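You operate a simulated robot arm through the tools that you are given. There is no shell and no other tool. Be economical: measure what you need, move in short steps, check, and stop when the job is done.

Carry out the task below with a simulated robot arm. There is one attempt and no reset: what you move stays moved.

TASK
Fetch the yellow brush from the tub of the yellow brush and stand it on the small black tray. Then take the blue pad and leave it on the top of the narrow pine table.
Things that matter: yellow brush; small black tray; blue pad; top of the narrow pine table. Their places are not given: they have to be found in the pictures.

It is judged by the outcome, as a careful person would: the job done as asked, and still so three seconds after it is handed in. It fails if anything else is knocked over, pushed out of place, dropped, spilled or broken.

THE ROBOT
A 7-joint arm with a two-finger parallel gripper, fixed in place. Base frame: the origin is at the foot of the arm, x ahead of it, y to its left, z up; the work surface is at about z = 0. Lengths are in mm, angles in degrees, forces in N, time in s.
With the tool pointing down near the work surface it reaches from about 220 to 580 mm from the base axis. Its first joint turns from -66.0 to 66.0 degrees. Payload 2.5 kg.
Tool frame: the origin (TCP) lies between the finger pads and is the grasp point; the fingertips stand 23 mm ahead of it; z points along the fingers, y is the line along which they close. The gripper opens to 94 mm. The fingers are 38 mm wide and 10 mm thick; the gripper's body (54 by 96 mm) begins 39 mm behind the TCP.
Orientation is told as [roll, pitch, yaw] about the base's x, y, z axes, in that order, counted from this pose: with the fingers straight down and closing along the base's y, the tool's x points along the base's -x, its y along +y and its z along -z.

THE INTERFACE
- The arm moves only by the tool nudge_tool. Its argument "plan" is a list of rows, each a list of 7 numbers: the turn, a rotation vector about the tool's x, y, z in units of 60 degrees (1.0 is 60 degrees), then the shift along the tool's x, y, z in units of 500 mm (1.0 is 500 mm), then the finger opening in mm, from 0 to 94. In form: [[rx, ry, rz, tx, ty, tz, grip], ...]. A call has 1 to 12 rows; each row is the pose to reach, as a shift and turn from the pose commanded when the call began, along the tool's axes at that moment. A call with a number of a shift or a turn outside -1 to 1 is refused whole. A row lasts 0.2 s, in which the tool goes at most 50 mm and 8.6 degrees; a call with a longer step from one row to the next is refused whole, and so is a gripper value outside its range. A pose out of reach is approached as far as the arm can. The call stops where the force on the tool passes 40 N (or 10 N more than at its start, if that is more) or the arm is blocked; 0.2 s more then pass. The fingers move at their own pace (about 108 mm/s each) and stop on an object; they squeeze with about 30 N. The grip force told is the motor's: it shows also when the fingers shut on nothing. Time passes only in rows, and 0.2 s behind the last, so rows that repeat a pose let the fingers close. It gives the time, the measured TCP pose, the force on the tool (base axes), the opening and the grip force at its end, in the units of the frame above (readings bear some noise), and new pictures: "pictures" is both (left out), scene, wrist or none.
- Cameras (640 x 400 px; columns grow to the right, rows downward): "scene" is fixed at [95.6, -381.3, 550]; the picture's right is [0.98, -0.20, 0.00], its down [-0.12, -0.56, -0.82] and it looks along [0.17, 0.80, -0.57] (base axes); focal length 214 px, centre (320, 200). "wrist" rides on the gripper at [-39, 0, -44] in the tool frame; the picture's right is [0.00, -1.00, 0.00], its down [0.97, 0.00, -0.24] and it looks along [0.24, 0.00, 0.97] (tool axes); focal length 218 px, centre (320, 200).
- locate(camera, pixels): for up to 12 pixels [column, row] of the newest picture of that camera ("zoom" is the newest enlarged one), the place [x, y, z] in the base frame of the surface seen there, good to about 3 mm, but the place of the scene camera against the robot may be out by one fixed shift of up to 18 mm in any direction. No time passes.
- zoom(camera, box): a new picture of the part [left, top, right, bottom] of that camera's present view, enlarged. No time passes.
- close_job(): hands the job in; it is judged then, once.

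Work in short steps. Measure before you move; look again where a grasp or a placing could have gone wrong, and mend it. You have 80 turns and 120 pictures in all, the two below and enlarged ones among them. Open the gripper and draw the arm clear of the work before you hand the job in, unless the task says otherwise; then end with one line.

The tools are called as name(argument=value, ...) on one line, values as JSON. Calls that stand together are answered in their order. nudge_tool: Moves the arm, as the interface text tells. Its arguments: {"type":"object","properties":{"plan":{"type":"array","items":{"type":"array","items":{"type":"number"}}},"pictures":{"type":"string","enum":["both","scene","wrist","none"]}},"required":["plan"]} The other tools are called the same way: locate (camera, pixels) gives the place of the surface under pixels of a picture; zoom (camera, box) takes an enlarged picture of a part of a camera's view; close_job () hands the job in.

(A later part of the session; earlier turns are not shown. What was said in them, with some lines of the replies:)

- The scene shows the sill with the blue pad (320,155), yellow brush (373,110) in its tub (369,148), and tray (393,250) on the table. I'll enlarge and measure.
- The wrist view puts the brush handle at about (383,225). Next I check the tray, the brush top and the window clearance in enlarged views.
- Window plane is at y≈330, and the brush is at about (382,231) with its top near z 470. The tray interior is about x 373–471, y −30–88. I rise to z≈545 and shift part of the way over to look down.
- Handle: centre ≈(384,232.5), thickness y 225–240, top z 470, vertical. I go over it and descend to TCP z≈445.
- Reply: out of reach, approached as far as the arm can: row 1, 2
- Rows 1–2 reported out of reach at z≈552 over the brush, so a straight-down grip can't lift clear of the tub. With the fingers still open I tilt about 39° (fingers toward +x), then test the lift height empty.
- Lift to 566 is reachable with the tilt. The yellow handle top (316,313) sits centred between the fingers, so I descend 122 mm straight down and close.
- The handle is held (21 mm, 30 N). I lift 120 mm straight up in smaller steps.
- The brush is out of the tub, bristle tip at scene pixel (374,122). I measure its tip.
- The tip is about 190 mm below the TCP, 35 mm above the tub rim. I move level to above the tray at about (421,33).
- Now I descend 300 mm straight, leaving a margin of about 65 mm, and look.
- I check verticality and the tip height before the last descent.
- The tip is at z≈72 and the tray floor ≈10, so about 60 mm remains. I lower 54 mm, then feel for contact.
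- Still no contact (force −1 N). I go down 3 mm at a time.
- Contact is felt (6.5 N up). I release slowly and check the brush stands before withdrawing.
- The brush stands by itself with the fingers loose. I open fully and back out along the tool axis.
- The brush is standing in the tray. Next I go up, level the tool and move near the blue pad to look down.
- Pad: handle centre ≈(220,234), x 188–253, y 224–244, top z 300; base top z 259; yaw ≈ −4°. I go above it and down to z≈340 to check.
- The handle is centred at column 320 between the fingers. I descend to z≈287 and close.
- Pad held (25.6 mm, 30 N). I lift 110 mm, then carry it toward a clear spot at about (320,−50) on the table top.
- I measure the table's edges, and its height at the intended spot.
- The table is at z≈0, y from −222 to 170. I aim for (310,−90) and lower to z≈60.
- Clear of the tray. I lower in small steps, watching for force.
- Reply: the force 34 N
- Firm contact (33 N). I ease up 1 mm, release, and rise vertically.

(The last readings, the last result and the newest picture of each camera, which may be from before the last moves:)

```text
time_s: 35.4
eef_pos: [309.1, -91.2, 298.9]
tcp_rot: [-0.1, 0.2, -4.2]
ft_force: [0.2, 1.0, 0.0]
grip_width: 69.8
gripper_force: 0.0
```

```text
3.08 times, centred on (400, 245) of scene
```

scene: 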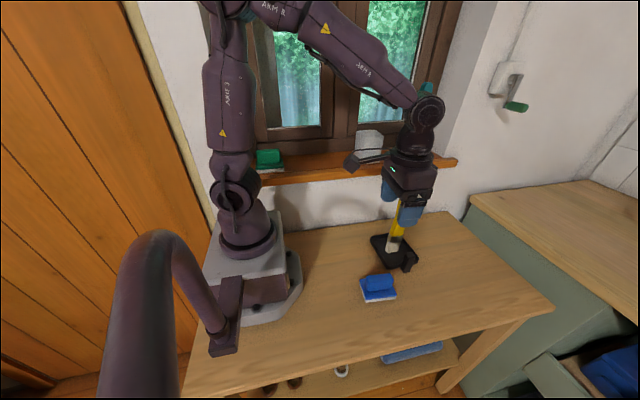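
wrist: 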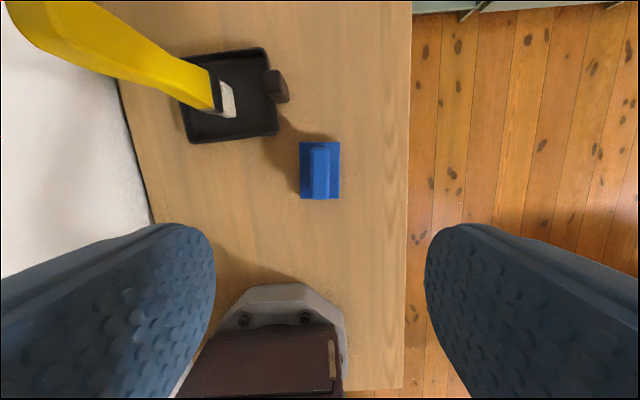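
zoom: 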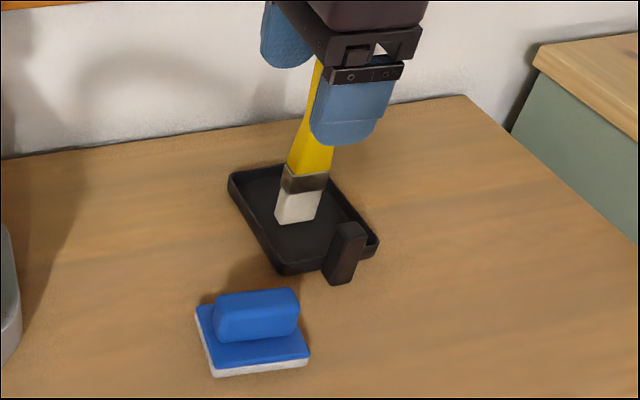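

The pad lies flat on the table and the brush still stands in the tray. I raise the arm well clear and check once more.

nudge_tool(plan=[[0, 0, 0, 0, 0, -0.08, 70], [0, 0, 0, 0, 0, -0.16, 70], [0, 0, 0, 0, 0, -0.24, 70], [0, 0, 0, 0, 0, -0.3, 70], [0, 0, 0, 0, 0, -0.3, 70]], pictures="scene")

```text
time_s: 36.6
eef_pos: [310.3, -89.9, 448.6]
tcp_rot: [0.1, 0.0, -4.3]
ft_force: [-0.7, 0.3, -0.2]
grip_width: 70.2
gripper_force: 0.1
```

scene: 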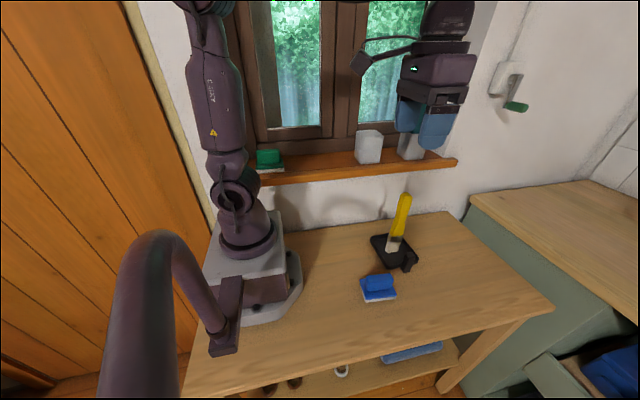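

Everything is in place, so I hand the job in.

close_job()

```text
The job is handed in.
```

The yellow brush is standing upright in the small black tray, and the blue pad is lying flat on top of the narrow pine table. I saw nothing else moved, and the arm is drawn clear with the gripper open.
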